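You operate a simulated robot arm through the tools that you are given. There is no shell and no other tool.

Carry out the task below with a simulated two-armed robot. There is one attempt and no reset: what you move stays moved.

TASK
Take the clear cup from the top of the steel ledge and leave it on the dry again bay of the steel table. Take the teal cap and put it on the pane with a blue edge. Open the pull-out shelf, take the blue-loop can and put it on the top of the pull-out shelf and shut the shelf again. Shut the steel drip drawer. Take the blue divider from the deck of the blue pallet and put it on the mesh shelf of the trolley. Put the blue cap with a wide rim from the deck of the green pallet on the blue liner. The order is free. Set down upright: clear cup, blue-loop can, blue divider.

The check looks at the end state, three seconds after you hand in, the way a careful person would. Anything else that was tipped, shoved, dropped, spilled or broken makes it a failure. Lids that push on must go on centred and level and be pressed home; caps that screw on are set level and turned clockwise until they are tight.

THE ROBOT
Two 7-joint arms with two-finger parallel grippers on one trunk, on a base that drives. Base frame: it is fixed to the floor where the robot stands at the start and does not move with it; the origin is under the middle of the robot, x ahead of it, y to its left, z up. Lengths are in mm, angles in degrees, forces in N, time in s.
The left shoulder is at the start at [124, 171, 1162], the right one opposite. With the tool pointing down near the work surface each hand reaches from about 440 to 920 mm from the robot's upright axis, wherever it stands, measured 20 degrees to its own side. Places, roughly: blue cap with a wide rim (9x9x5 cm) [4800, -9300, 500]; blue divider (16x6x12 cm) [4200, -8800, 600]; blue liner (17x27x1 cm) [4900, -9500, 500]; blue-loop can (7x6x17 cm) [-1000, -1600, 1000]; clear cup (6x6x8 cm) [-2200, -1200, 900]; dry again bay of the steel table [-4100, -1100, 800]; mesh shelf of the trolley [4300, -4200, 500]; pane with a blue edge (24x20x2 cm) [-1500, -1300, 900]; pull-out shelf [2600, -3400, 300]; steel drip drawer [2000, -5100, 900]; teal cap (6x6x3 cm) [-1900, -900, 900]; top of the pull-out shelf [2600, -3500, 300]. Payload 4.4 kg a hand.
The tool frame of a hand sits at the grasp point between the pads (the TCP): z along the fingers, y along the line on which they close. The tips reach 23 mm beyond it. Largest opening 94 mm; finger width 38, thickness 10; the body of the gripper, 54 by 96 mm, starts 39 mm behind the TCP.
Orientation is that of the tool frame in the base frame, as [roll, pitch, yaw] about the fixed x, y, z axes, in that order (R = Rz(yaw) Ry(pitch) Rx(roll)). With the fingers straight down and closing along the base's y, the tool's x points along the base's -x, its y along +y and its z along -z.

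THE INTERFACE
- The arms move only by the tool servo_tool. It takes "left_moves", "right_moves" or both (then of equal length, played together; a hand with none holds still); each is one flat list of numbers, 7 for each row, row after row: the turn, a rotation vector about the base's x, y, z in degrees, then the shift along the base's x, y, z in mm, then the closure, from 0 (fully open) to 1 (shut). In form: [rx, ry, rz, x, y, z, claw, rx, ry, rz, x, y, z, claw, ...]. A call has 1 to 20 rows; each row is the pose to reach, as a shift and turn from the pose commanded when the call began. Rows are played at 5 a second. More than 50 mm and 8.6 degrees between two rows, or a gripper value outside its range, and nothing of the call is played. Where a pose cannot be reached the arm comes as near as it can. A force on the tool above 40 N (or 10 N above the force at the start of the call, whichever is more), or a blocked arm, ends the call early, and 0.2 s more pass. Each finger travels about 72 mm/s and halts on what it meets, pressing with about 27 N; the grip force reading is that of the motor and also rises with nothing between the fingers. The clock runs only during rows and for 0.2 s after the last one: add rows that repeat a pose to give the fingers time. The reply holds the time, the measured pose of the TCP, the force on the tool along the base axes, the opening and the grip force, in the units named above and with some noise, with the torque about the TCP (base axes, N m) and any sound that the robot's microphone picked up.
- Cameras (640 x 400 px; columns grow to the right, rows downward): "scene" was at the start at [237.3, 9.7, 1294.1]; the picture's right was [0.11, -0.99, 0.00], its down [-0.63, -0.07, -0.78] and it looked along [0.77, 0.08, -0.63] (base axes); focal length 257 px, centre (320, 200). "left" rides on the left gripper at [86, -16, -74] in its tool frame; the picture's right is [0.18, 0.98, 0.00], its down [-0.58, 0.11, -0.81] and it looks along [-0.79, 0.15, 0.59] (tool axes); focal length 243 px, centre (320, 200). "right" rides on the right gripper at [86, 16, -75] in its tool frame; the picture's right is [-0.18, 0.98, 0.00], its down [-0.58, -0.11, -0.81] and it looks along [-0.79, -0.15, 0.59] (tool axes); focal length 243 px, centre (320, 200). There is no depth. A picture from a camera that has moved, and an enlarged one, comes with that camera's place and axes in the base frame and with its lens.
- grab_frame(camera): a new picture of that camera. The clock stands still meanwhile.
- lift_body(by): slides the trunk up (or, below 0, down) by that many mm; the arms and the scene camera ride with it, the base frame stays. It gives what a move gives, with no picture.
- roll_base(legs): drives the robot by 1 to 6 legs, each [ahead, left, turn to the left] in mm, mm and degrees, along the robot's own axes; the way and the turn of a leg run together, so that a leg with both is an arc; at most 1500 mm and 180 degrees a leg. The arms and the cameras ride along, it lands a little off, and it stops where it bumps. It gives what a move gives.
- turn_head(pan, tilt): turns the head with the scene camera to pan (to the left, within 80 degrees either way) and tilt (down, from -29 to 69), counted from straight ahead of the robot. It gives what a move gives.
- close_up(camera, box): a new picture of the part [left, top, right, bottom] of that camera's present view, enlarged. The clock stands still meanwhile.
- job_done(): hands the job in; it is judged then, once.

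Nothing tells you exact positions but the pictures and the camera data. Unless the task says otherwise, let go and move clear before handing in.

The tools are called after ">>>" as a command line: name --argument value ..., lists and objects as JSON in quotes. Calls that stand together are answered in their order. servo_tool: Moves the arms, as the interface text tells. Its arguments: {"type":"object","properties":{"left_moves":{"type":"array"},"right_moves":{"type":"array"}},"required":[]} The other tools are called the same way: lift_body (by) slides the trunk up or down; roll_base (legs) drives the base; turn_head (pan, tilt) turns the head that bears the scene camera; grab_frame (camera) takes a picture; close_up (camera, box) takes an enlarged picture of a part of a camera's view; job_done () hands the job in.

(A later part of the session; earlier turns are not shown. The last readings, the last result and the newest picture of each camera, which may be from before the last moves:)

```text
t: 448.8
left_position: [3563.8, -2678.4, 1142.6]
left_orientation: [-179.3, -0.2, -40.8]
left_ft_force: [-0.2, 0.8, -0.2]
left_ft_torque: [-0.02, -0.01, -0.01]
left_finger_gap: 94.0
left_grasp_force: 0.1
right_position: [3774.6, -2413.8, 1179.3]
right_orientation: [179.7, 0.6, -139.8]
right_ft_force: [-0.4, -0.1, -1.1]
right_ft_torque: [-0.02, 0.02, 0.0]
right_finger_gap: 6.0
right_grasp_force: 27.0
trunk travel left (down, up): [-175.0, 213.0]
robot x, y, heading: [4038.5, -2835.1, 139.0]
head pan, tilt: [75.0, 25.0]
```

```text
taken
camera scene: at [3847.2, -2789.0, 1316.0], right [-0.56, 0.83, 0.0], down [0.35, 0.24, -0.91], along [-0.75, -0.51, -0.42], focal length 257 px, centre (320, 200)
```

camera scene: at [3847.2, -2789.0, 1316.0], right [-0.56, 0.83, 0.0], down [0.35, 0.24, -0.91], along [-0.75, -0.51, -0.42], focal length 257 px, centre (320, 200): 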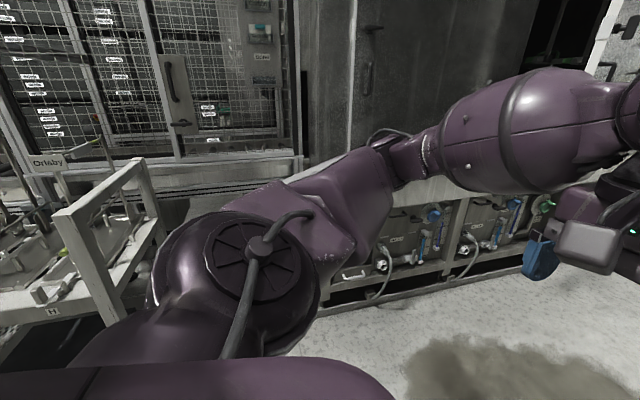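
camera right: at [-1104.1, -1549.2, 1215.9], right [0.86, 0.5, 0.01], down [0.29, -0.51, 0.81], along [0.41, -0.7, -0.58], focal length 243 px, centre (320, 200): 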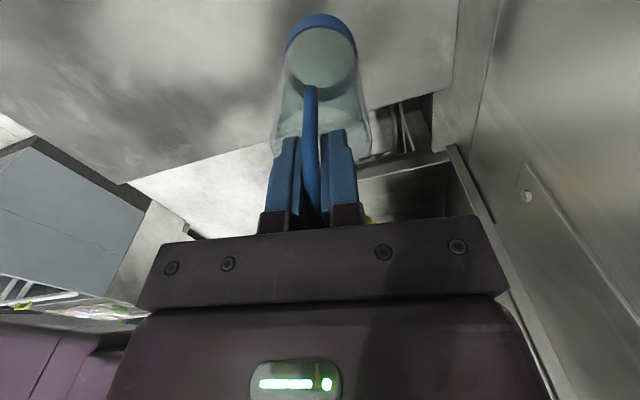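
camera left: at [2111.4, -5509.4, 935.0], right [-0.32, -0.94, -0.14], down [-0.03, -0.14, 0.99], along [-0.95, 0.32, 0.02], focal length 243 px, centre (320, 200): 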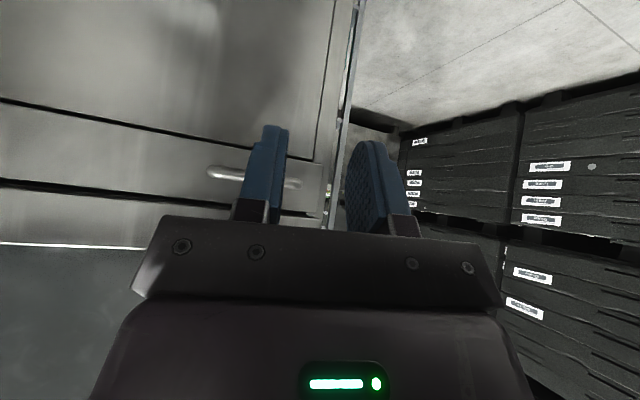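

A white bar handle low at the machine front, near (2790, -3280, ~300), must be the pull-out shelf. I'll move up and turn to face it.

>>> roll_base --legs '[[600, 150, 0], [0, 0, 90]]'

>>> turn_head --pan 0 --tilt 40

>>> grab_frame --camera "scene"

```text
t: 456.1
left_position: [3328.1, -3036.6, 1143.8]
left_orientation: [-179.3, -0.1, 49.2]
left_ft_force: [0.1, 0.7, -0.1]
left_ft_torque: [-0.02, 0.0, -0.04]
left_finger_gap: 93.8
left_grasp_force: 0.1
right_position: [3064.4, -2826.8, 1179.9]
right_orientation: [179.7, 0.5, -49.8]
right_ft_force: [-0.6, -0.9, -1.2]
right_ft_torque: [0.01, 0.02, -0.01]
right_finger_gap: 6.0
right_grasp_force: 26.4
trunk travel left (down, up): [-175.0, 213.0]
robot x, y, heading: [3488.6, -2560.7, -130.7]
head pan, tilt: [75.0, 25.0]
```

```text
t: 457.6
left_position: [3328.7, -3036.0, 1143.3]
left_orientation: [-179.3, -0.2, 49.2]
left_ft_force: [-0.3, 0.4, -0.5]
left_ft_torque: [0.0, -0.01, 0.01]
left_finger_gap: 94.1
left_grasp_force: 0.0
right_position: [3064.2, -2827.4, 1179.2]
right_orientation: [179.7, 0.4, -49.6]
right_ft_force: [-0.1, 0.8, -0.5]
right_ft_torque: [-0.01, 0.03, -0.03]
right_finger_gap: 6.0
right_grasp_force: 27.1
trunk travel left (down, up): [-175.0, 213.0]
robot x, y, heading: [3486.3, -2564.8, -130.5]
head pan, tilt: [0.0, 40.0]
```

```text
taken
camera scene: at [3332.6, -2741.1, 1292.7], right [-0.76, 0.65, 0.0], down [0.42, 0.49, -0.77], along [-0.5, -0.58, -0.64], focal length 257 px, centre (320, 200)
```

scene: 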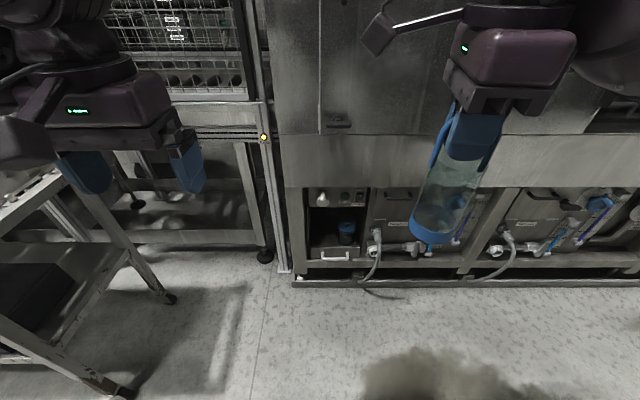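

I can see the compartment with the handled pull-out shelf at lower left of the machine base. Zooming in.

>>> close_up --camera "scene" --box '[270, 170, 410, 290]'

```text
3.33 times, centred on (340, 230) of scene
camera zoom: at [3332.6, -2741.1, 1292.7], right [-0.76, 0.65, 0.0], down [0.42, 0.49, -0.77], along [-0.5, -0.58, -0.64], focal length 858 px, centre (253, 100)
```

zoom: 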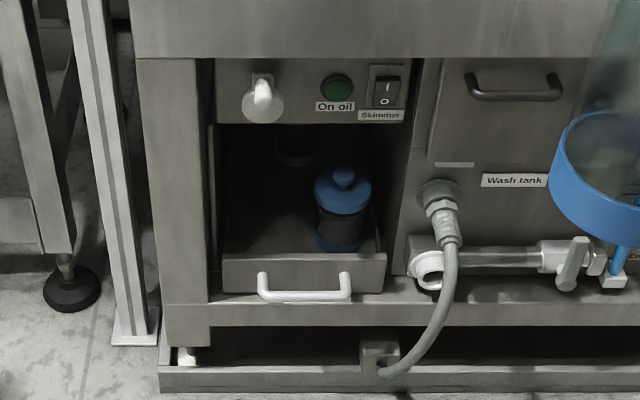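

The pull-out shelf has a white bar handle (z≈278, around (2769,-3288)) and already carries a small canister on its right; there's free room on the left for my can. I'll pull my hands in slightly, drive up to it and lower the trunk.

>>> servo_tool --left_moves '[0, 0, 0, 13, 15, 0, 0, 0, 0, 0, 26, 30, 0, 0, 0, 0, 0, 26, 30, 0, 0]' --right_moves '[0, 0, 0, 13, 15, 0, 1, 0, 0, 0, 26, 30, 0, 1, 0, 0, 0, 26, 30, 0, 1]'

>>> roll_base --legs '[[480, 0, 0]]'

>>> lift_body --by -170

>>> turn_head --pan 0 --tilt 55

>>> grab_frame --camera "scene"

```text
t: 458.4
left_position: [3353.7, -3005.7, 1143.7]
left_orientation: [-179.3, -0.2, 49.0]
left_ft_force: [0.0, -0.3, 0.8]
left_ft_torque: [0.01, 0.0, 0.0]
left_finger_gap: 93.9
left_grasp_force: 0.1
right_position: [3090.2, -2795.7, 1180.5]
right_orientation: [179.7, 0.5, -49.7]
right_ft_force: [0.6, 1.1, -0.8]
right_ft_torque: [-0.02, 0.02, 0.02]
right_finger_gap: 6.2
right_grasp_force: 27.2
trunk travel left (down, up): [-175.0, 213.0]
robot x, y, heading: [3489.3, -2562.0, -130.8]
head pan, tilt: [0.0, 40.0]
```

```text
t: 461.2
left_position: [3042.3, -3364.8, 1142.7]
left_orientation: [-179.3, -0.3, 49.1]
left_ft_force: [0.4, 0.5, -0.9]
left_ft_torque: [-0.02, 0.0, -0.01]
left_finger_gap: 94.1
left_grasp_force: 0.2
right_position: [2782.3, -3153.4, 1177.6]
right_orientation: [179.7, 0.8, -48.3]
right_ft_force: [3.1, 3.4, 0.1]
right_ft_torque: [-0.23, 0.25, 0.38]
right_finger_gap: 6.0
right_grasp_force: 26.7
trunk travel left (down, up): [-175.0, 213.0]
robot x, y, heading: [3178.2, -2921.4, -131.0]
head pan, tilt: [0.0, 40.0]
stopped in leg 1: the force on the tool passed its limit at 45 N (the readings are from after the stop); the commanded pose is now the measured one
```

```text
t: 463.1
left_position: [3072.3, -3327.6, 855.9]
left_orientation: [-179.1, -25.2, 48.2]
left_ft_force: [-1.0, -0.4, -0.4]
left_ft_torque: [0.06, -0.01, 0.04]
left_finger_gap: 94.2
left_grasp_force: 0.1
right_position: [2819.1, -3105.0, 943.9]
right_orientation: [-165.0, 3.5, -49.1]
right_ft_force: [-0.8, 0.1, -0.8]
right_ft_torque: [0.01, 0.0, -0.02]
right_finger_gap: 6.3
right_grasp_force: 27.0
trunk travel left (down, up): [-5.0, 383.0]
robot x, y, heading: [3235.8, -2854.9, -131.7]
head pan, tilt: [0.0, 40.0]
```

```text
t: 463.9
left_position: [3073.6, -3325.4, 856.7]
left_orientation: [-179.1, -25.2, 48.4]
left_ft_force: [-0.6, -0.7, -0.5]
left_ft_torque: [-0.01, -0.02, 0.02]
left_finger_gap: 93.9
left_grasp_force: 0.0
right_position: [2819.2, -3102.7, 945.4]
right_orientation: [-165.2, 3.3, -48.9]
right_ft_force: [-0.6, 0.1, 0.0]
right_ft_torque: [0.01, 0.0, -0.04]
right_finger_gap: 6.1
right_grasp_force: 27.0
trunk travel left (down, up): [-5.0, 383.0]
robot x, y, heading: [3235.4, -2851.1, -131.5]
head pan, tilt: [0.0, 55.0]
```

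```text
taken
camera scene: at [3001.9, -3120.0, 1073.1], right [-0.75, 0.66, 0.0], down [0.53, 0.61, -0.59], along [-0.39, -0.44, -0.81], focal length 257 px, centre (320, 200)
```

scene: 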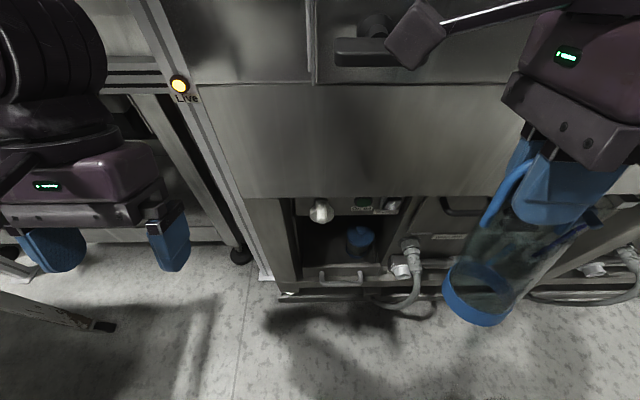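

The drive stopped when my right hand touched the machine (a door latch is right there), and the hands have ended up tilted. Let me back the base off a bit and check the state of things.

>>> roll_base --legs '[[-150, 0, 0]]'

>>> turn_head --pan -20 --tilt 35

>>> grab_frame --camera "scene"

>>> turn_head --pan 20 --tilt 35

>>> grab_frame --camera "scene"

```text
t: 464.6
left_position: [3068.7, -3328.5, 852.0]
left_orientation: [-179.0, -25.8, 47.8]
left_ft_force: [-0.4, -0.7, -0.2]
left_ft_torque: [-0.02, 0.03, 0.01]
left_finger_gap: 94.0
left_grasp_force: 0.0
right_position: [2816.8, -3104.4, 940.3]
right_orientation: [-164.6, 3.5, -49.4]
right_ft_force: [0.6, 0.2, -0.9]
right_ft_torque: [-0.03, -0.05, -0.02]
right_finger_gap: 6.1
right_grasp_force: 27.2
trunk travel left (down, up): [-5.0, 383.0]
robot x, y, heading: [3239.7, -2847.9, -132.1]
head pan, tilt: [0.0, 55.0]
stopped in leg 1: the robot was blocked; the commanded pose is now the measured one
```

```text
t: 465.5
left_position: [3069.5, -3327.9, 853.3]
left_orientation: [-178.9, -25.7, 48.0]
left_ft_force: [0.2, -0.5, -0.9]
left_ft_torque: [-0.03, 0.04, 0.0]
left_finger_gap: 93.9
left_grasp_force: 0.1
right_position: [2815.3, -3104.9, 939.8]
right_orientation: [-164.6, 3.3, -49.3]
right_ft_force: [1.1, 0.3, -0.5]
right_ft_torque: [-0.01, 0.04, -0.02]
right_finger_gap: 6.0
right_grasp_force: 26.8
trunk travel left (down, up): [-5.0, 383.0]
robot x, y, heading: [3237.4, -2853.2, -132.0]
head pan, tilt: [-20.0, 35.0]
```

```text
taken
camera scene: at [2968.6, -3111.7, 1098.5], right [-0.47, 0.88, 0.0], down [0.5, 0.27, -0.83], along [-0.73, -0.39, -0.56], focal length 257 px, centre (320, 200)
```

scene: 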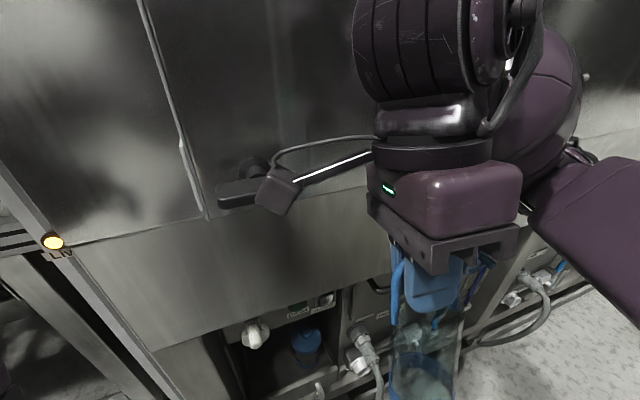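

```text
t: 466.5
left_position: [3068.2, -3327.2, 853.3]
left_orientation: [-179.0, -25.6, 48.0]
left_ft_force: [-0.2, -0.2, -1.0]
left_ft_torque: [0.03, 0.02, 0.01]
left_finger_gap: 93.9
left_grasp_force: 0.0
right_position: [2815.9, -3103.7, 940.2]
right_orientation: [-164.5, 3.5, -49.3]
right_ft_force: [0.1, -0.1, -1.5]
right_ft_torque: [-0.01, 0.02, 0.0]
right_finger_gap: 6.2
right_grasp_force: 26.8
trunk travel left (down, up): [-5.0, 383.0]
robot x, y, heading: [3237.0, -2848.5, -131.9]
head pan, tilt: [20.0, 35.0]
```

```text
taken
camera scene: at [3013.0, -3151.6, 1098.5], right [-0.93, 0.37, 0.01], down [0.21, 0.53, -0.83], along [-0.31, -0.76, -0.56], focal length 257 px, centre (320, 200)
```

scene: 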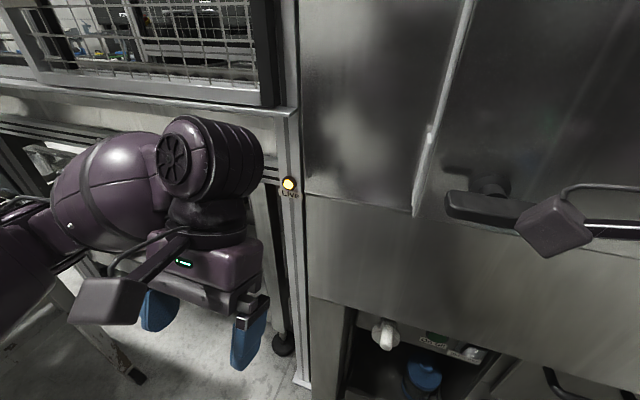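

Everything is still held; the lowering brought my shoulders too close to the hands, so the wrists tilted. I'll raise the trunk part-way to relieve the arms.

>>> lift_body --by 100

>>> grab_frame --camera "right"

>>> roll_base --legs '[[-60, 0, 0]]'

```text
t: 467.9
left_position: [3061.0, -3335.6, 945.7]
left_orientation: [-179.2, -26.6, 48.2]
left_ft_force: [0.5, 1.1, -0.2]
left_ft_torque: [0.02, 0.0, 0.02]
left_finger_gap: 94.2
left_grasp_force: 0.0
right_position: [2805.9, -3111.5, 1033.7]
right_orientation: [-163.7, 3.4, -49.1]
right_ft_force: [-0.4, -0.3, -1.4]
right_ft_torque: [0.0, -0.02, 0.01]
right_finger_gap: 6.0
right_grasp_force: 26.9
trunk travel left (down, up): [-105.0, 283.0]
robot x, y, heading: [3238.8, -2852.8, -131.7]
head pan, tilt: [20.0, 35.0]
```

```text
taken
camera right: at [2838.3, -3205.4, 1094.8], right [-0.84, -0.47, -0.26], down [-0.44, 0.32, 0.84], along [-0.3, 0.82, -0.48], focal length 243 px, centre (320, 200)
```

right: 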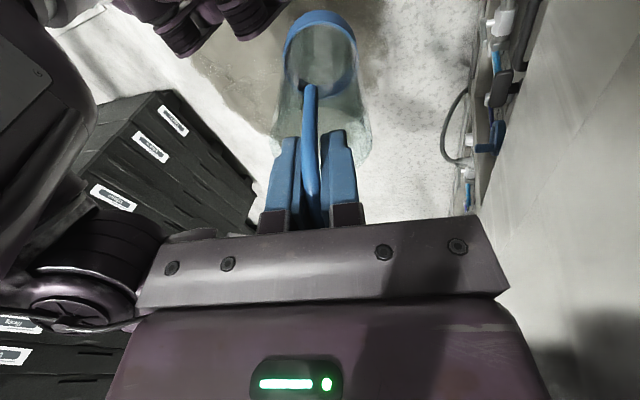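

```text
t: 468.8
left_position: [3103.5, -3289.2, 947.8]
left_orientation: [-179.2, -26.3, 48.2]
left_ft_force: [0.8, 0.1, -0.3]
left_ft_torque: [0.0, 0.01, 0.0]
left_finger_gap: 94.0
left_grasp_force: 0.0
right_position: [2848.7, -3065.9, 1034.9]
right_orientation: [-163.8, 3.4, -49.1]
right_ft_force: [0.2, 0.2, -0.6]
right_ft_torque: [-0.04, 0.01, -0.03]
right_finger_gap: 6.0
right_grasp_force: 26.9
trunk travel left (down, up): [-105.0, 283.0]
robot x, y, heading: [3278.7, -2806.3, -131.5]
head pan, tilt: [20.0, 35.0]
```

The can is still gripped exactly as before, and the base can move again. I'll back off to open space and restore both hands to vertical.

>>> roll_base --legs '[[-250, 0, 0]]'

>>> turn_head --pan 0 --tilt 40

>>> grab_frame --camera "scene"

```text
t: 470.7
left_position: [3269.3, -3102.3, 947.9]
left_orientation: [-179.2, -26.4, 48.2]
left_ft_force: [0.1, -0.8, -0.1]
left_ft_torque: [0.0, -0.02, 0.0]
left_finger_gap: 94.0
left_grasp_force: 0.0
right_position: [3013.3, -2879.1, 1034.6]
right_orientation: [-163.9, 3.3, -49.0]
right_ft_force: [0.5, 0.7, 0.0]
right_ft_torque: [0.0, 0.0, 0.02]
right_finger_gap: 6.1
right_grasp_force: 26.5
trunk travel left (down, up): [-105.0, 283.0]
robot x, y, heading: [3446.4, -2619.9, -131.7]
head pan, tilt: [20.0, 35.0]
```

```text
t: 471.5
left_position: [3269.5, -3102.0, 947.3]
left_orientation: [-179.2, -26.3, 48.2]
left_ft_force: [0.3, -0.6, -0.3]
left_ft_torque: [0.02, 0.0, 0.01]
left_finger_gap: 94.1
left_grasp_force: 0.1
right_position: [3014.3, -2879.4, 1033.2]
right_orientation: [-163.9, 3.3, -49.0]
right_ft_force: [0.1, 0.4, -1.4]
right_ft_torque: [-0.03, -0.01, -0.01]
right_finger_gap: 6.0
right_grasp_force: 26.4
trunk travel left (down, up): [-105.0, 283.0]
robot x, y, heading: [3447.0, -2617.2, -131.6]
head pan, tilt: [0.0, 40.0]
```

```text
taken
camera scene: at [3239.5, -2849.8, 1208.7], right [-0.75, 0.66, 0.0], down [0.43, 0.48, -0.77], along [-0.51, -0.57, -0.64], focal length 257 px, centre (320, 200)
```

scene: 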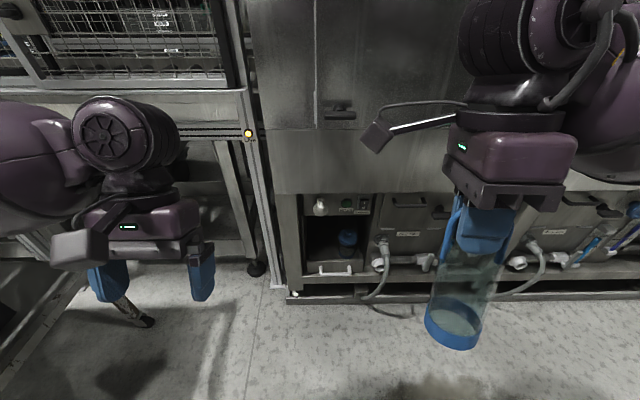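

With the trunk lower, my shoulders sit further forward, so hands must be further out. I'll move both hands 130 mm forward while levelling them.

>>> servo_tool --left_moves '[-3.94, 3.5, 0, -17.3, -19.4, 0, 0, -7.88, 7, 0, -34.5, -38.9, 0, 0, -11.82, 10.5, 0, -51.8, -58.3, 0, 0, -15.76, 14, 0, -69, -77.8, 0, 0, -19.7, 17.5, 0, -86.3, -97.2, 0, 0, -19.7, 17.5, 0, -86.3, -97.2, 0, 0]' --right_moves '[-2.4, 2.12, 0, -17.3, -19.4, 0, 1, -4.8, 4.24, 0, -34.5, -38.9, 0, 1, -7.2, 6.36, 0, -51.8, -58.3, 0, 1, -9.6, 8.48, 0, -69, -77.8, 0, 1, -12, 10.6, 0, -86.3, -97.2, 0, 1, -12, 10.6, 0, -86.3, -97.2, 0, 1]'

>>> grab_frame --camera "right"

```text
t: 472.9
left_position: [3184.3, -3198.1, 947.7]
left_orientation: [-179.3, 0.1, 48.1]
left_ft_force: [-0.4, -0.4, 0.2]
left_ft_torque: [0.0, 0.01, -0.01]
left_finger_gap: 94.0
left_grasp_force: 0.0
right_position: [2929.0, -2975.9, 1036.0]
right_orientation: [-179.9, 1.1, -49.6]
right_ft_force: [-0.1, -0.5, -0.3]
right_ft_torque: [-0.02, -0.01, -0.07]
right_finger_gap: 6.2
right_grasp_force: 27.2
trunk travel left (down, up): [-105.0, 283.0]
robot x, y, heading: [3444.2, -2617.4, -131.8]
head pan, tilt: [0.0, 40.0]
```

```text
taken
camera right: at [2973.1, -3054.9, 1108.7], right [-0.87, -0.49, 0.0], down [-0.28, 0.5, 0.82], along [-0.4, 0.71, -0.58], focal length 243 px, centre (320, 200)
```

right: 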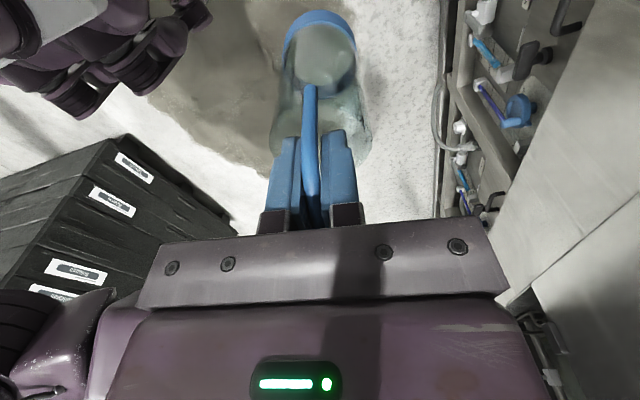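

Both hands are level again. Now I'll rotate the left gripper 90° (to straddle the bar handle front/back) and lower the trunk the rest of the way.

>>> servo_tool --left_moves '[0, 0, 8.2, 0, 0, 0, 0, 0, 0, 16.4, 0, 0, 0, 0, 0, 0, 24.6, 0, 0, 0, 0, 0, 0, 32.8, 0, 0, 0, 0, 0, 0, 41, 0, 0, 0, 0, 0, 0, 49.2, 0, 0, 0, 0, 0, 0, 57.4, 0, 0, 0, 0, 0, 0, 65.6, 0, 0, 0, 0, 0, 0, 73.8, 0, 0, 0, 0, 0, 0, 82, 0, 0, 0, 0, 0, 0, 91, 0, 0, 0, 0, 0, 0, 91, 0, 0, 0, 0]'

>>> lift_body --by -98

>>> grab_frame --camera "scene"

```text
refused: row 11 steps farther than a row can; nothing moved
```

```text
t: 474.2
left_position: [3182.7, -3198.9, 851.9]
left_orientation: [-179.4, 0.1, 48.2]
left_ft_force: [-0.5, 0.2, -0.4]
left_ft_torque: [-0.02, 0.02, 0.02]
left_finger_gap: 94.0
left_grasp_force: 0.0
right_position: [2929.0, -2975.1, 937.5]
right_orientation: [-179.9, 1.0, -49.8]
right_ft_force: [0.7, -0.4, -1.1]
right_ft_torque: [0.01, 0.03, -0.02]
right_finger_gap: 6.0
right_grasp_force: 26.9
trunk travel left (down, up): [-7.0, 381.0]
robot x, y, heading: [3444.2, -2619.5, -131.6]
head pan, tilt: [0.0, 40.0]
```

```text
taken
camera scene: at [3187.7, -2907.8, 1089.0], right [-0.75, 0.67, 0.0], down [0.43, 0.48, -0.77], along [-0.51, -0.57, -0.64], focal length 257 px, centre (320, 200)
```

scene: 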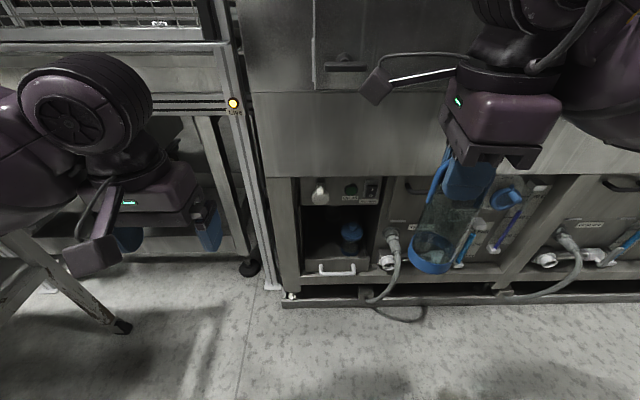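

Trunk is down cleanly. Now rotating the left gripper by 90°.

>>> servo_tool --left_moves '[0, 0, 8.2, 0, 0, 0, 0, 0, 0, 16.4, 0, 0, 0, 0, 0, 0, 24.6, 0, 0, 0, 0, 0, 0, 32.8, 0, 0, 0, 0, 0, 0, 41, 0, 0, 0, 0, 0, 0, 49.2, 0, 0, 0, 0, 0, 0, 57.4, 0, 0, 0, 0, 0, 0, 65.6, 0, 0, 0, 0, 0, 0, 73.8, 0, 0, 0, 0, 0, 0, 82, 0, 0, 0, 0, 0, 0, 90.2, 0, 0, 0, 0, 0, 0, 90.2, 0, 0, 0, 0]'

>>> grab_frame --camera "left"

>>> close_up --camera "scene" --box '[270, 170, 410, 300]'

```text
t: 476.8
left_position: [3182.9, -3198.6, 849.6]
left_orientation: [-179.2, 0.0, 138.5]
left_ft_force: [-0.1, 0.1, 0.1]
left_ft_torque: [-0.01, 0.0, -0.01]
left_finger_gap: 94.0
left_grasp_force: 0.1
right_position: [2928.4, -2976.2, 937.5]
right_orientation: [-179.8, 1.1, -49.7]
right_ft_force: [-0.4, 0.0, -0.6]
right_ft_torque: [-0.03, 0.01, -0.02]
right_finger_gap: 6.5
right_grasp_force: 27.0
trunk travel left (down, up): [-7.0, 381.0]
robot x, y, heading: [3446.0, -2616.6, -131.8]
head pan, tilt: [0.0, 40.0]
```

```text
taken
camera left: at [3107.2, -3153.5, 923.8], right [0.51, 0.86, -0.01], down [0.51, -0.3, 0.8], along [0.69, -0.42, -0.59], focal length 243 px, centre (320, 200)
```

left: 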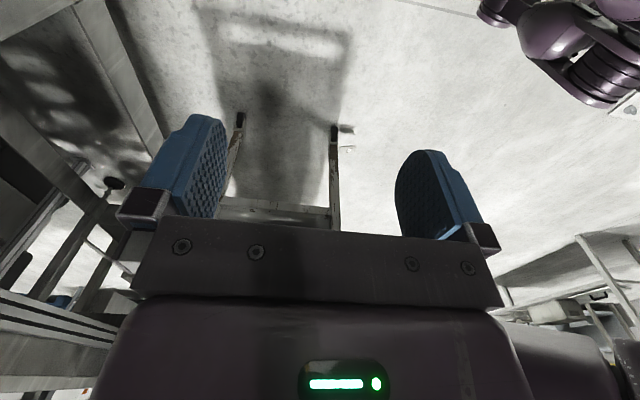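

```text
3.08 times, centred on (340, 235) of scene
camera zoom: at [3187.1, -2908.5, 1088.5], right [-0.75, 0.67, 0.0], down [0.43, 0.48, -0.77], along [-0.51, -0.57, -0.64], focal length 792 px, centre (258, 92)
```

zoom: 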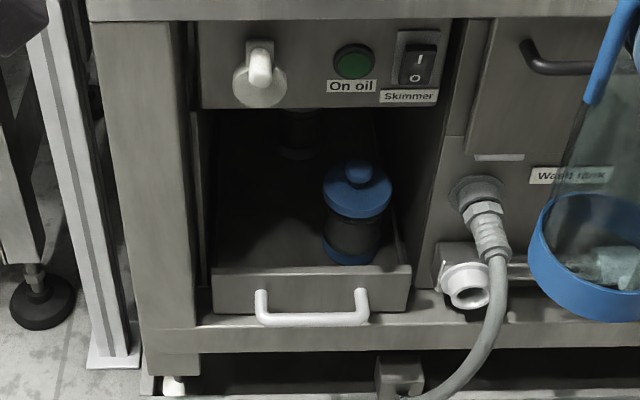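

I see the tray's front lip and U-bar handle clearly. I'll lower the left hand to about z=480, shift the can hand further right (away from the door latch), then drive 250 mm closer.

>>> servo_tool --left_moves '[0, 0, 0, 2, 2, -40, 0, 0, 0, 0, 4, 4, -80, 0, 0, 0, 0, 6, 6, -120, 0, 0, 0, 0, 8, 8, -160, 0, 0, 0, 0, 10, 10, -200, 0, 0, 0, 0, 12, 12, -240, 0, 0, 0, 0, 14, 14, -280, 0, 0, 0, 0, 16, 16, -320, 0, 0, 0, 0, 16.7, 18.6, -360, 0, 0, 0, 0, 16.7, 18.6, -360, 0]' --right_moves '[0, 0, 0, -15, 20, 0, 1, 0, 0, 0, -30, 40, 0, 1, 0, 0, 0, -45, 60, 0, 1, 0, 0, 0, -60, 80, 0, 1, 0, 0, 0, -72.8, 98.6, 0, 1, 0, 0, 0, -72.8, 98.6, 0, 1, 0, 0, 0, -72.8, 98.6, 0, 1, 0, 0, 0, -72.8, 98.6, 0, 1, 0, 0, 0, -72.8, 98.6, 0, 1, 0, 0, 0, -72.8, 98.6, 0, 1]'

>>> roll_base --legs '[[250, 0, 0]]'

>>> turn_head --pan 10 --tilt 60

>>> grab_frame --camera "scene"

>>> grab_frame --camera "left"

```text
t: 479.0
left_position: [3200.3, -3179.8, 488.7]
left_orientation: [-179.3, 0.1, 138.5]
left_ft_force: [-0.6, 0.1, 0.0]
left_ft_torque: [0.02, 0.05, -0.02]
left_finger_gap: 94.0
left_grasp_force: 0.1
right_position: [2856.1, -2876.3, 937.2]
right_orientation: [-179.7, 1.1, -49.7]
right_ft_force: [0.8, 0.4, 0.0]
right_ft_torque: [-0.01, -0.01, 0.0]
right_finger_gap: 5.9
right_grasp_force: 27.0
trunk travel left (down, up): [-7.0, 381.0]
robot x, y, heading: [3445.9, -2617.2, -131.5]
head pan, tilt: [0.0, 40.0]
```

```text
t: 480.9
left_position: [3035.1, -3368.4, 488.5]
left_orientation: [-179.5, 0.0, 138.4]
left_ft_force: [0.4, 0.0, 0.1]
left_ft_torque: [-0.02, 0.01, 0.01]
left_finger_gap: 94.2
left_grasp_force: 0.0
right_position: [2690.2, -3066.0, 936.7]
right_orientation: [-179.8, 1.1, -49.6]
right_ft_force: [1.5, -0.6, -0.9]
right_ft_torque: [-0.02, -0.01, 0.04]
right_finger_gap: 6.3
right_grasp_force: 27.1
trunk travel left (down, up): [-7.0, 381.0]
robot x, y, heading: [3280.5, -2808.7, -131.6]
head pan, tilt: [0.0, 40.0]
```

```text
t: 481.7
left_position: [3034.3, -3367.8, 488.5]
left_orientation: [-179.3, 0.0, 138.4]
left_ft_force: [0.1, -0.2, 0.5]
left_ft_torque: [0.03, -0.02, -0.01]
left_finger_gap: 94.1
left_grasp_force: 0.1
right_position: [2690.5, -3065.7, 936.6]
right_orientation: [-179.7, 1.2, -49.6]
right_ft_force: [-0.9, -0.6, -1.1]
right_ft_torque: [-0.02, -0.03, -0.01]
right_finger_gap: 5.9
right_grasp_force: 26.8
trunk travel left (down, up): [-7.0, 381.0]
robot x, y, heading: [3278.3, -2805.6, -131.7]
head pan, tilt: [10.0, 60.0]
```

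```text
taken
camera scene: at [3042.3, -3089.7, 1061.8], right [-0.85, 0.52, 0.0], down [0.45, 0.74, -0.5], along [-0.26, -0.43, -0.87], focal length 257 px, centre (320, 200)
```

scene: 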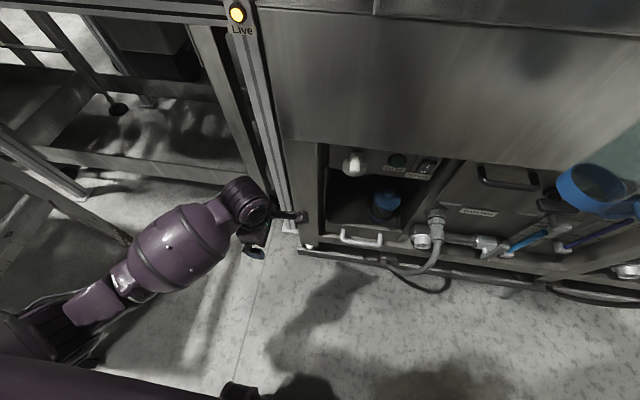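

```text
taken
camera left: at [2958.8, -3322.3, 563.4], right [0.51, 0.86, -0.01], down [0.51, -0.3, 0.8], along [0.69, -0.42, -0.59], focal length 243 px, centre (320, 200)
```

left: 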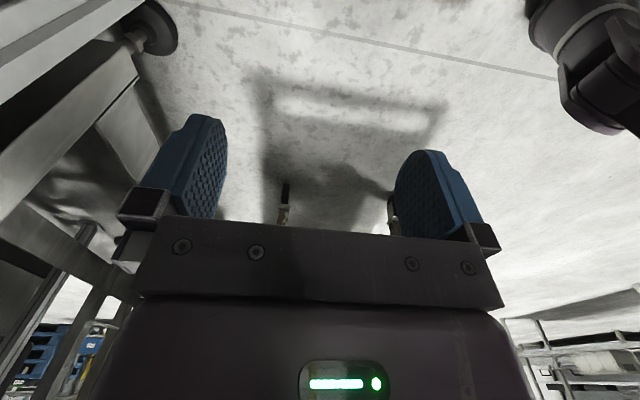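

The left hand is low beside the handle. Zooming on the handle to measure it against the hand.

>>> close_up --camera "scene" --box '[230, 150, 450, 290]'

```text
2.86 times, centred on (340, 220) of scene
camera zoom: at [3042.3, -3089.7, 1061.8], right [-0.85, 0.52, 0.0], down [0.45, 0.74, -0.5], along [-0.26, -0.43, -0.87], focal length 735 px, centre (263, 143)
```

zoom: 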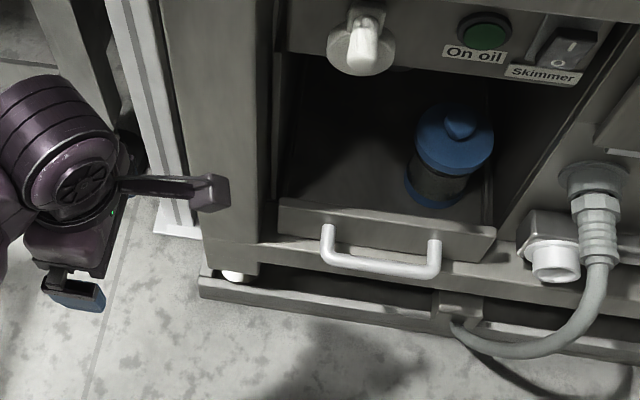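

Handle is at roughly L=-4232, F≈-690, z≈290. I'll lower the left hand to z=340, then slide it right until it is in front of the handle.

>>> servo_tool --left_moves '[0, 0, 0, 0, 0, -40, 0, 0, 0, 0, 0, 0, -80, 0, 0, 0, 0, 0, 0, -120, 0, 0, 0, 0, 0, 0, -148, 0, 0, 0, 0, -30.3, 22, -148, 0, 0, 0, 0, -60.5, 44, -148, 0, 0, 0, 0, -90.8, 66, -148, 0, 0, 0, 0, -121, 88, -148, 0, 0, 0, 0, -151.3, 110, -148, 0, 0, 0, 0, -181.5, 132, -148, 0, 0, 0, 0, -211.8, 153.9, -148, 0, 0, 0, 0, -211.8, 153.9, -148, 0]'

>>> grab_frame --camera "scene"

>>> grab_frame --camera "left"

```text
t: 483.0
left_position: [3090.0, -3427.5, 331.1]
left_orientation: [-179.2, 12.0, 138.0]
left_ft_force: [-1.7, 0.2, 0.7]
left_ft_torque: [-0.02, -0.08, -0.01]
left_finger_gap: 93.7
left_grasp_force: 0.2
right_position: [2689.8, -3068.0, 933.9]
right_orientation: [-179.4, 1.3, -49.7]
right_ft_force: [-0.4, -0.4, -0.6]
right_ft_torque: [0.04, -0.02, 0.02]
right_finger_gap: 5.9
right_grasp_force: 26.9
trunk travel left (down, up): [-7.0, 381.0]
robot x, y, heading: [3278.8, -2805.2, -131.8]
head pan, tilt: [10.0, 60.0]
stopped in row 6 (left hand): the arm was blocked; the commanded pose is now the measured one
```

```text
taken
camera scene: at [3042.4, -3092.1, 1059.4], right [-0.85, 0.53, 0.0], down [0.45, 0.74, -0.5], along [-0.26, -0.42, -0.87], focal length 257 px, centre (320, 200)
```

scene: 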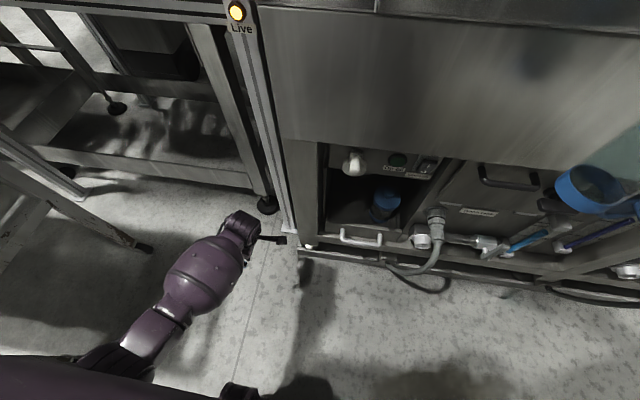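

```text
taken
camera left: at [3005.7, -3372.7, 385.9], right [0.52, 0.85, -0.05], down [0.38, -0.18, 0.91], along [0.76, -0.5, -0.42], focal length 243 px, centre (320, 200)
```

left: 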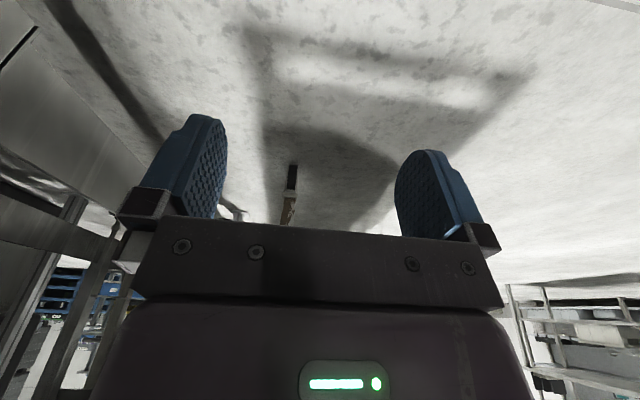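

The arm can't go sideways there with the wrist turned this way. I'll raise the hand back to its clear spot, then shift the base to the right so the handle lies straight below the hand instead.

>>> servo_tool --left_moves '[0, 0, 0, -5, 5, 40, 0, 4, 4.5, 0, -20, 22, 70, 0, 8.03, 8.92, 0, -40, 42, 105, 0, 8.03, 8.92, 0, -56, 59.5, 140, 0, 8.03, 8.92, 0, -56, 59.5, 157, 0, 8.03, 8.92, 0, -56, 59.5, 157, 0]'

>>> grab_frame --camera "scene"

```text
t: 483.8
left_position: [3110.0, -3466.0, 448.7]
left_orientation: [-177.0, 11.4, 137.6]
left_ft_force: [-1.3, 0.1, 0.3]
left_ft_torque: [-0.02, -0.1, -0.02]
left_finger_gap: 93.9
left_grasp_force: 0.1
right_position: [2692.2, -3066.6, 939.5]
right_orientation: [-179.9, 1.4, -49.7]
right_ft_force: [-0.2, -0.1, -0.7]
right_ft_torque: [-0.01, 0.02, 0.0]
right_finger_gap: 6.2
right_grasp_force: 27.5
trunk travel left (down, up): [-7.0, 381.0]
robot x, y, heading: [3276.5, -2809.0, -131.6]
head pan, tilt: [10.0, 60.0]
stopped in row 4 (left hand): the arm was blocked; the commanded pose is now the measured one
```

```text
taken
camera scene: at [3045.6, -3091.2, 1062.9], right [-0.85, 0.53, 0.0], down [0.45, 0.74, -0.5], along [-0.27, -0.42, -0.87], focal length 257 px, centre (320, 200)
```

scene: 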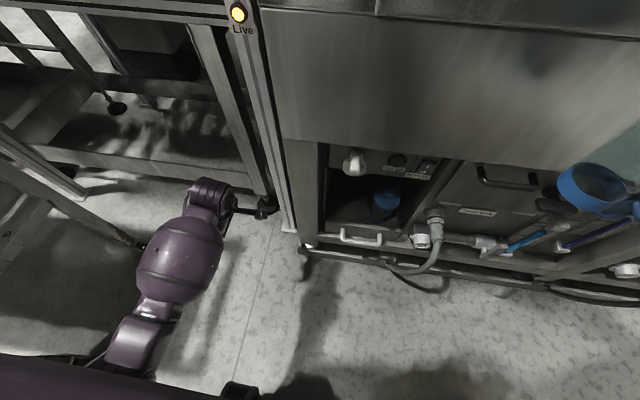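

The elbow is drifting because of the turned wrist. I'll turn the wrist back to its normal yaw while rising, to recover a comfortable posture.

>>> servo_tool --left_moves '[0, 0, -8.2, 0, 0, 5, 0, 0, 0, -16.4, 0, 0, 10, 0, 0, 0, -24.6, 0, 0, 15, 0, 0, 0, -32.8, 0, 0, 20, 0, 0, 0, -41, 0, 0, 25, 0, 0, 0, -49.2, 0, 0, 30, 0, 0, 0, -57.4, 0, 0, 35, 0, 0, 0, -65.6, 0, 0, 40, 0, 0, 0, -73.8, 0, 0, 45, 0, 0, 0, -82, 0, 0, 50, 0, 0, 0, -90, 0, 0, 55, 0, 0, 0, -90, 0, 0, 55, 0]'

>>> grab_frame --camera "scene"

```text
t: 486.4
left_position: [3104.3, -3460.2, 503.5]
left_orientation: [-177.1, 10.8, 47.5]
left_ft_force: [0.1, -0.5, -0.2]
left_ft_torque: [0.02, 0.0, -0.01]
left_finger_gap: 93.9
left_grasp_force: 0.1
right_position: [2689.1, -3065.2, 936.3]
right_orientation: [-179.7, 1.2, -49.6]
right_ft_force: [0.0, -0.7, 0.1]
right_ft_torque: [-0.02, 0.0, 0.01]
right_finger_gap: 6.1
right_grasp_force: 27.3
trunk travel left (down, up): [-7.0, 381.0]
robot x, y, heading: [3278.9, -2806.8, -131.6]
head pan, tilt: [10.0, 60.0]
```

```text
taken
camera scene: at [3042.3, -3089.5, 1061.7], right [-0.85, 0.52, 0.0], down [0.45, 0.74, -0.5], along [-0.26, -0.43, -0.87], focal length 257 px, centre (320, 200)
```

scene: 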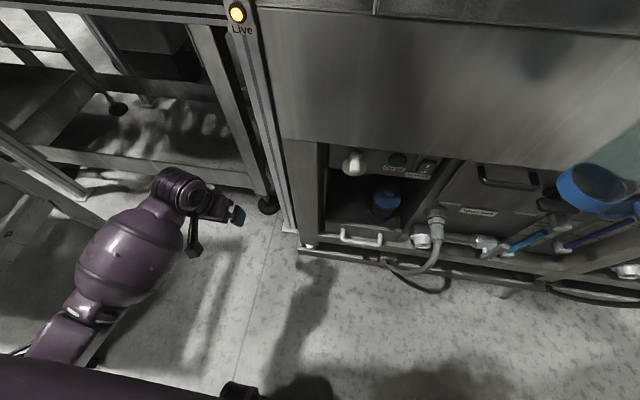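

Recovered. I'll now turn the left gripper the other way (−90°), which leaves more wrist range, and check on the right side before shifting the base.

>>> servo_tool --left_moves '[7.96, -7.3, 0, -10, -5, 20, 0, 7.96, -7.3, -8, -20, -5, 30, 0, 7.96, -7.3, -16, -30, -5, 40, 0, 7.96, -7.3, -16, -30, -5, 40, 0]'

>>> turn_head --pan -45 --tilt 35

>>> grab_frame --camera "scene"

```text
refused: row 1 steps farther than a row can; nothing moved
```

```text
t: 487.7
left_position: [3104.5, -3459.2, 503.2]
left_orientation: [-177.3, 10.7, 47.5]
left_ft_force: [0.4, -0.3, -0.1]
left_ft_torque: [0.01, -0.02, 0.04]
left_finger_gap: 94.0
left_grasp_force: 0.0
right_position: [2689.7, -3065.9, 937.7]
right_orientation: [-179.6, 1.1, -49.6]
right_ft_force: [-0.7, 0.4, 0.0]
right_ft_torque: [-0.01, 0.04, -0.04]
right_finger_gap: 6.2
right_grasp_force: 26.7
trunk travel left (down, up): [-7.0, 381.0]
robot x, y, heading: [3277.8, -2802.7, -131.8]
head pan, tilt: [-45.0, 35.0]
```

```text
taken
camera scene: at [2989.4, -3038.1, 1096.0], right [-0.06, 1.0, 0.0], down [0.57, 0.03, -0.82], along [-0.82, -0.05, -0.57], focal length 257 px, centre (320, 200)
```

scene: 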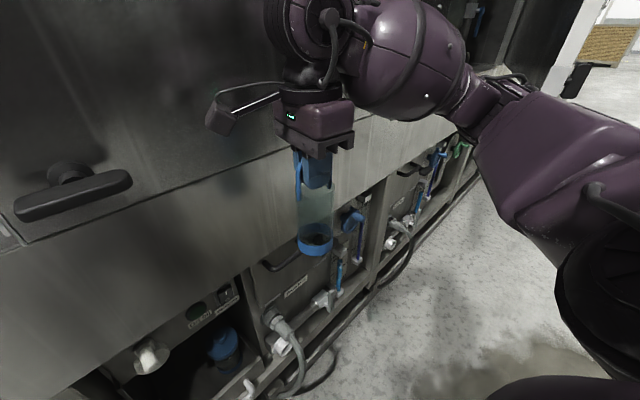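

The machine face on the right is flat and clear. Levelling the left hand and turning it −90° in smaller steps.

>>> servo_tool --left_moves '[4, -3.6, 0, -5, -3, 10, 0, 7.96, -7.3, 0, -10, -5, 20, 0, 7.96, -7.3, 0, -10, -5, 20, 0]'

>>> servo_tool --left_moves '[0, 0, -8.2, 0, 0, 0, 0, 0, 0, -16.4, 0, 0, 0, 0, 0, 0, -24.6, 0, 0, 0, 0, 0, 0, -32.8, 0, 0, 0, 0, 0, 0, -41, 0, 0, 0, 0, 0, 0, -49.2, 0, 0, 0, 0, 0, 0, -57.4, 0, 0, 0, 0, 0, 0, -65.6, 0, 0, 0, 0, 0, 0, -73.8, 0, 0, 0, 0, 0, 0, -82, 0, 0, 0, 0, 0, 0, -89, 0, 0, 0, 0, 0, 0, -89, 0, 0, 0, 0]'

>>> roll_base --legs '[[-15, -220, 0]]'

>>> turn_head --pan 10 --tilt 60

>>> grab_frame --camera "scene"

>>> grab_frame --camera "left"

```text
t: 488.5
left_position: [3093.3, -3464.1, 522.4]
left_orientation: [-177.2, 0.0, 47.6]
left_ft_force: [-0.9, -0.3, 0.0]
left_ft_torque: [0.03, -0.01, -0.02]
left_finger_gap: 93.9
left_grasp_force: 0.1
right_position: [2689.6, -3065.4, 936.5]
right_orientation: [-179.7, 1.1, -49.5]
right_ft_force: [0.7, 0.4, -0.6]
right_ft_torque: [-0.03, 0.01, 0.0]
right_finger_gap: 6.3
right_grasp_force: 27.5
trunk travel left (down, up): [-7.0, 381.0]
robot x, y, heading: [3279.0, -2805.3, -131.5]
head pan, tilt: [-45.0, 35.0]
```

```text
t: 491.1
left_position: [3095.0, -3465.1, 523.4]
left_orientation: [-177.3, 0.0, -41.5]
left_ft_force: [-0.5, 0.6, -0.1]
left_ft_torque: [-0.01, 0.02, -0.01]
left_finger_gap: 94.0
left_grasp_force: 0.0
right_position: [2689.2, -3066.7, 936.9]
right_orientation: [-179.7, 1.2, -49.6]
right_ft_force: [0.9, 0.6, -1.0]
right_ft_torque: [0.01, 0.01, -0.02]
right_finger_gap: 6.3
right_grasp_force: 27.6
trunk travel left (down, up): [-7.0, 381.0]
robot x, y, heading: [3277.8, -2805.6, -131.3]
head pan, tilt: [-45.0, 35.0]
```

```text
t: 493.6
left_position: [2938.2, -3307.9, 523.4]
left_orientation: [-177.2, 0.0, -41.6]
left_ft_force: [0.2, -0.5, -1.1]
left_ft_torque: [0.01, 0.0, 0.0]
left_finger_gap: 94.1
left_grasp_force: 0.0
right_position: [2536.3, -2907.7, 937.0]
right_orientation: [-179.7, 1.2, -49.8]
right_ft_force: [-0.4, -0.1, -1.1]
right_ft_torque: [0.02, 0.0, -0.01]
right_finger_gap: 6.3
right_grasp_force: 27.7
trunk travel left (down, up): [-7.0, 381.0]
robot x, y, heading: [3127.8, -2652.1, -131.8]
head pan, tilt: [-45.0, 35.0]
```

```text
t: 494.9
left_position: [2938.0, -3307.2, 523.1]
left_orientation: [-177.2, 0.0, -41.6]
left_ft_force: [0.5, 0.7, -0.1]
left_ft_torque: [0.02, 0.02, -0.02]
left_finger_gap: 94.0
left_grasp_force: 0.1
right_position: [2536.4, -2908.3, 936.2]
right_orientation: [-179.8, 1.1, -49.8]
right_ft_force: [1.0, 0.4, -0.1]
right_ft_torque: [-0.03, 0.05, 0.01]
right_finger_gap: 6.1
right_grasp_force: 26.7
trunk travel left (down, up): [-7.0, 381.0]
robot x, y, heading: [3126.1, -2649.8, -131.7]
head pan, tilt: [10.0, 60.0]
```

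```text
taken
camera scene: at [2888.1, -2932.3, 1061.8], right [-0.85, 0.53, 0.0], down [0.46, 0.74, -0.5], along [-0.26, -0.43, -0.87], focal length 257 px, centre (320, 200)
```

scene: 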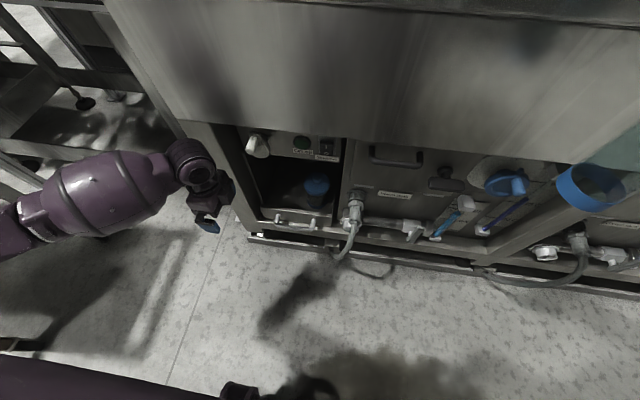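

```text
taken
camera left: at [3011.4, -3355.6, 597.9], right [-0.51, -0.86, -0.05], down [-0.53, 0.28, 0.8], along [-0.67, 0.44, -0.6], focal length 243 px, centre (320, 200)
```

left: 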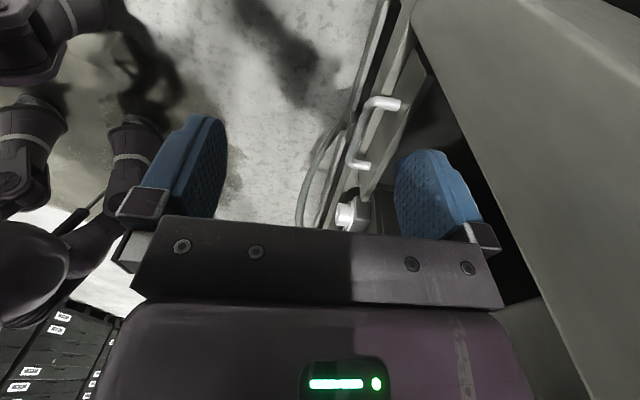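

Now the hand camera sees the handle. Zooming for measurement.

>>> close_up --camera "left" --box '[290, 60, 430, 220]'

>>> close_up --camera "scene" --box '[170, 120, 350, 250]'

```text
2.50 times, centred on (360, 140) of left
camera zoom: at [3011.4, -3355.6, 597.9], right [-0.51, -0.86, -0.05], down [-0.53, 0.28, 0.8], along [-0.67, 0.44, -0.6], focal length 606 px, centre (220, 350)
```

zoom: 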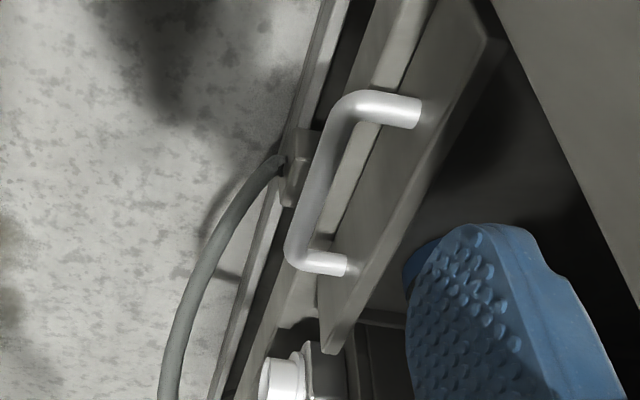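

```text
3.08 times, centred on (260, 185) of scene
camera zoom: at [2888.1, -2932.3, 1061.8], right [-0.85, 0.53, 0.0], down [0.46, 0.74, -0.5], along [-0.26, -0.43, -0.87], focal length 792 px, centre (505, 246)
```

zoom: 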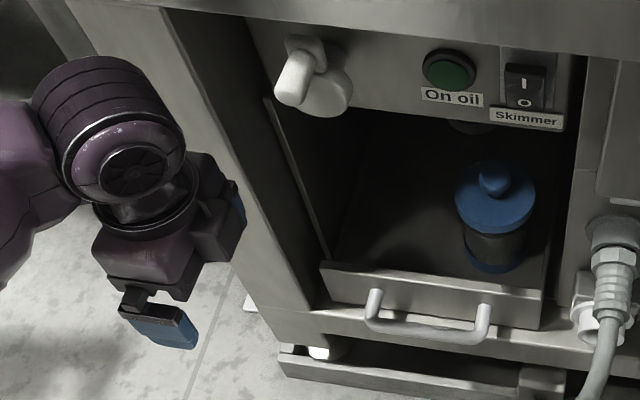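

The bar centre is at about 693 mm ahead, 150 mm left of me, z≈284, with ~30 mm gap to the plate. I'll bring the left hand down in front of it at z=350.

>>> servo_tool --left_moves '[-0.35, 0.3, 0, -19.9, 14.6, -28.8, 0, -0.7, 0.6, 0, -39.7, 29.1, -57.7, 0, -1.05, 0.95, 0, -59.6, 43.7, -86.5, 0, -1.4, 1.3, 0, -79.4, 58.2, -115.3, 0, -1.75, 1.6, 0, -99.3, 72.8, -144.2, 0, -2.1, 1.9, 0, -119.1, 87.3, -173, 0, -2.1, 1.9, 0, -119.1, 87.3, -173, 0]'

>>> grab_frame --camera "left"

>>> grab_frame --camera "scene"

```text
t: 496.4
left_position: [2820.3, -3220.1, 350.8]
left_orientation: [179.9, 0.0, -41.6]
left_ft_force: [-0.1, 0.7, 0.1]
left_ft_torque: [0.03, -0.01, 0.02]
left_finger_gap: 94.1
left_grasp_force: 0.0
right_position: [2535.4, -2908.1, 937.6]
right_orientation: [-179.6, 1.1, -49.8]
right_ft_force: [0.4, -0.4, -0.4]
right_ft_torque: [-0.01, 0.03, 0.0]
right_finger_gap: 6.2
right_grasp_force: 27.3
trunk travel left (down, up): [-7.0, 381.0]
robot x, y, heading: [3125.1, -2648.4, -131.6]
head pan, tilt: [10.0, 60.0]
```

```text
taken
camera left: at [2894.8, -3265.8, 424.4], right [-0.51, -0.86, 0.0], down [-0.51, 0.31, 0.81], along [-0.69, 0.41, -0.59], focal length 243 px, centre (320, 200)
```

left: 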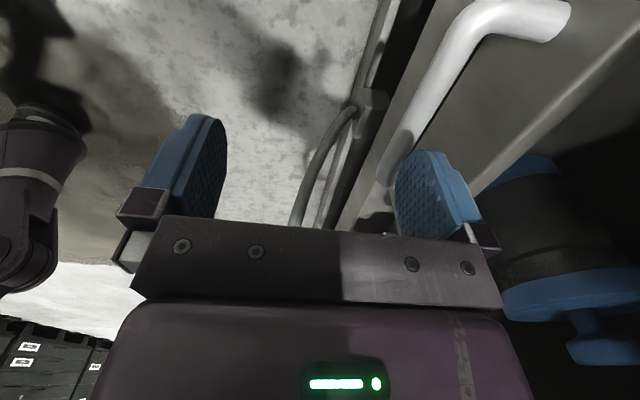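

```text
taken
camera scene: at [2888.2, -2932.3, 1061.8], right [-0.85, 0.53, 0.0], down [0.46, 0.74, -0.5], along [-0.26, -0.43, -0.87], focal length 257 px, centre (320, 200)
```

scene: 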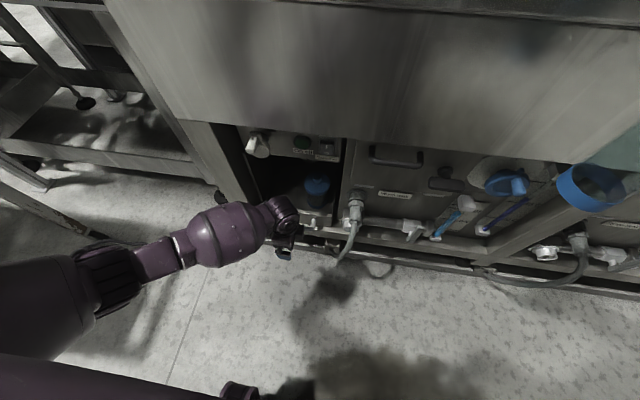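

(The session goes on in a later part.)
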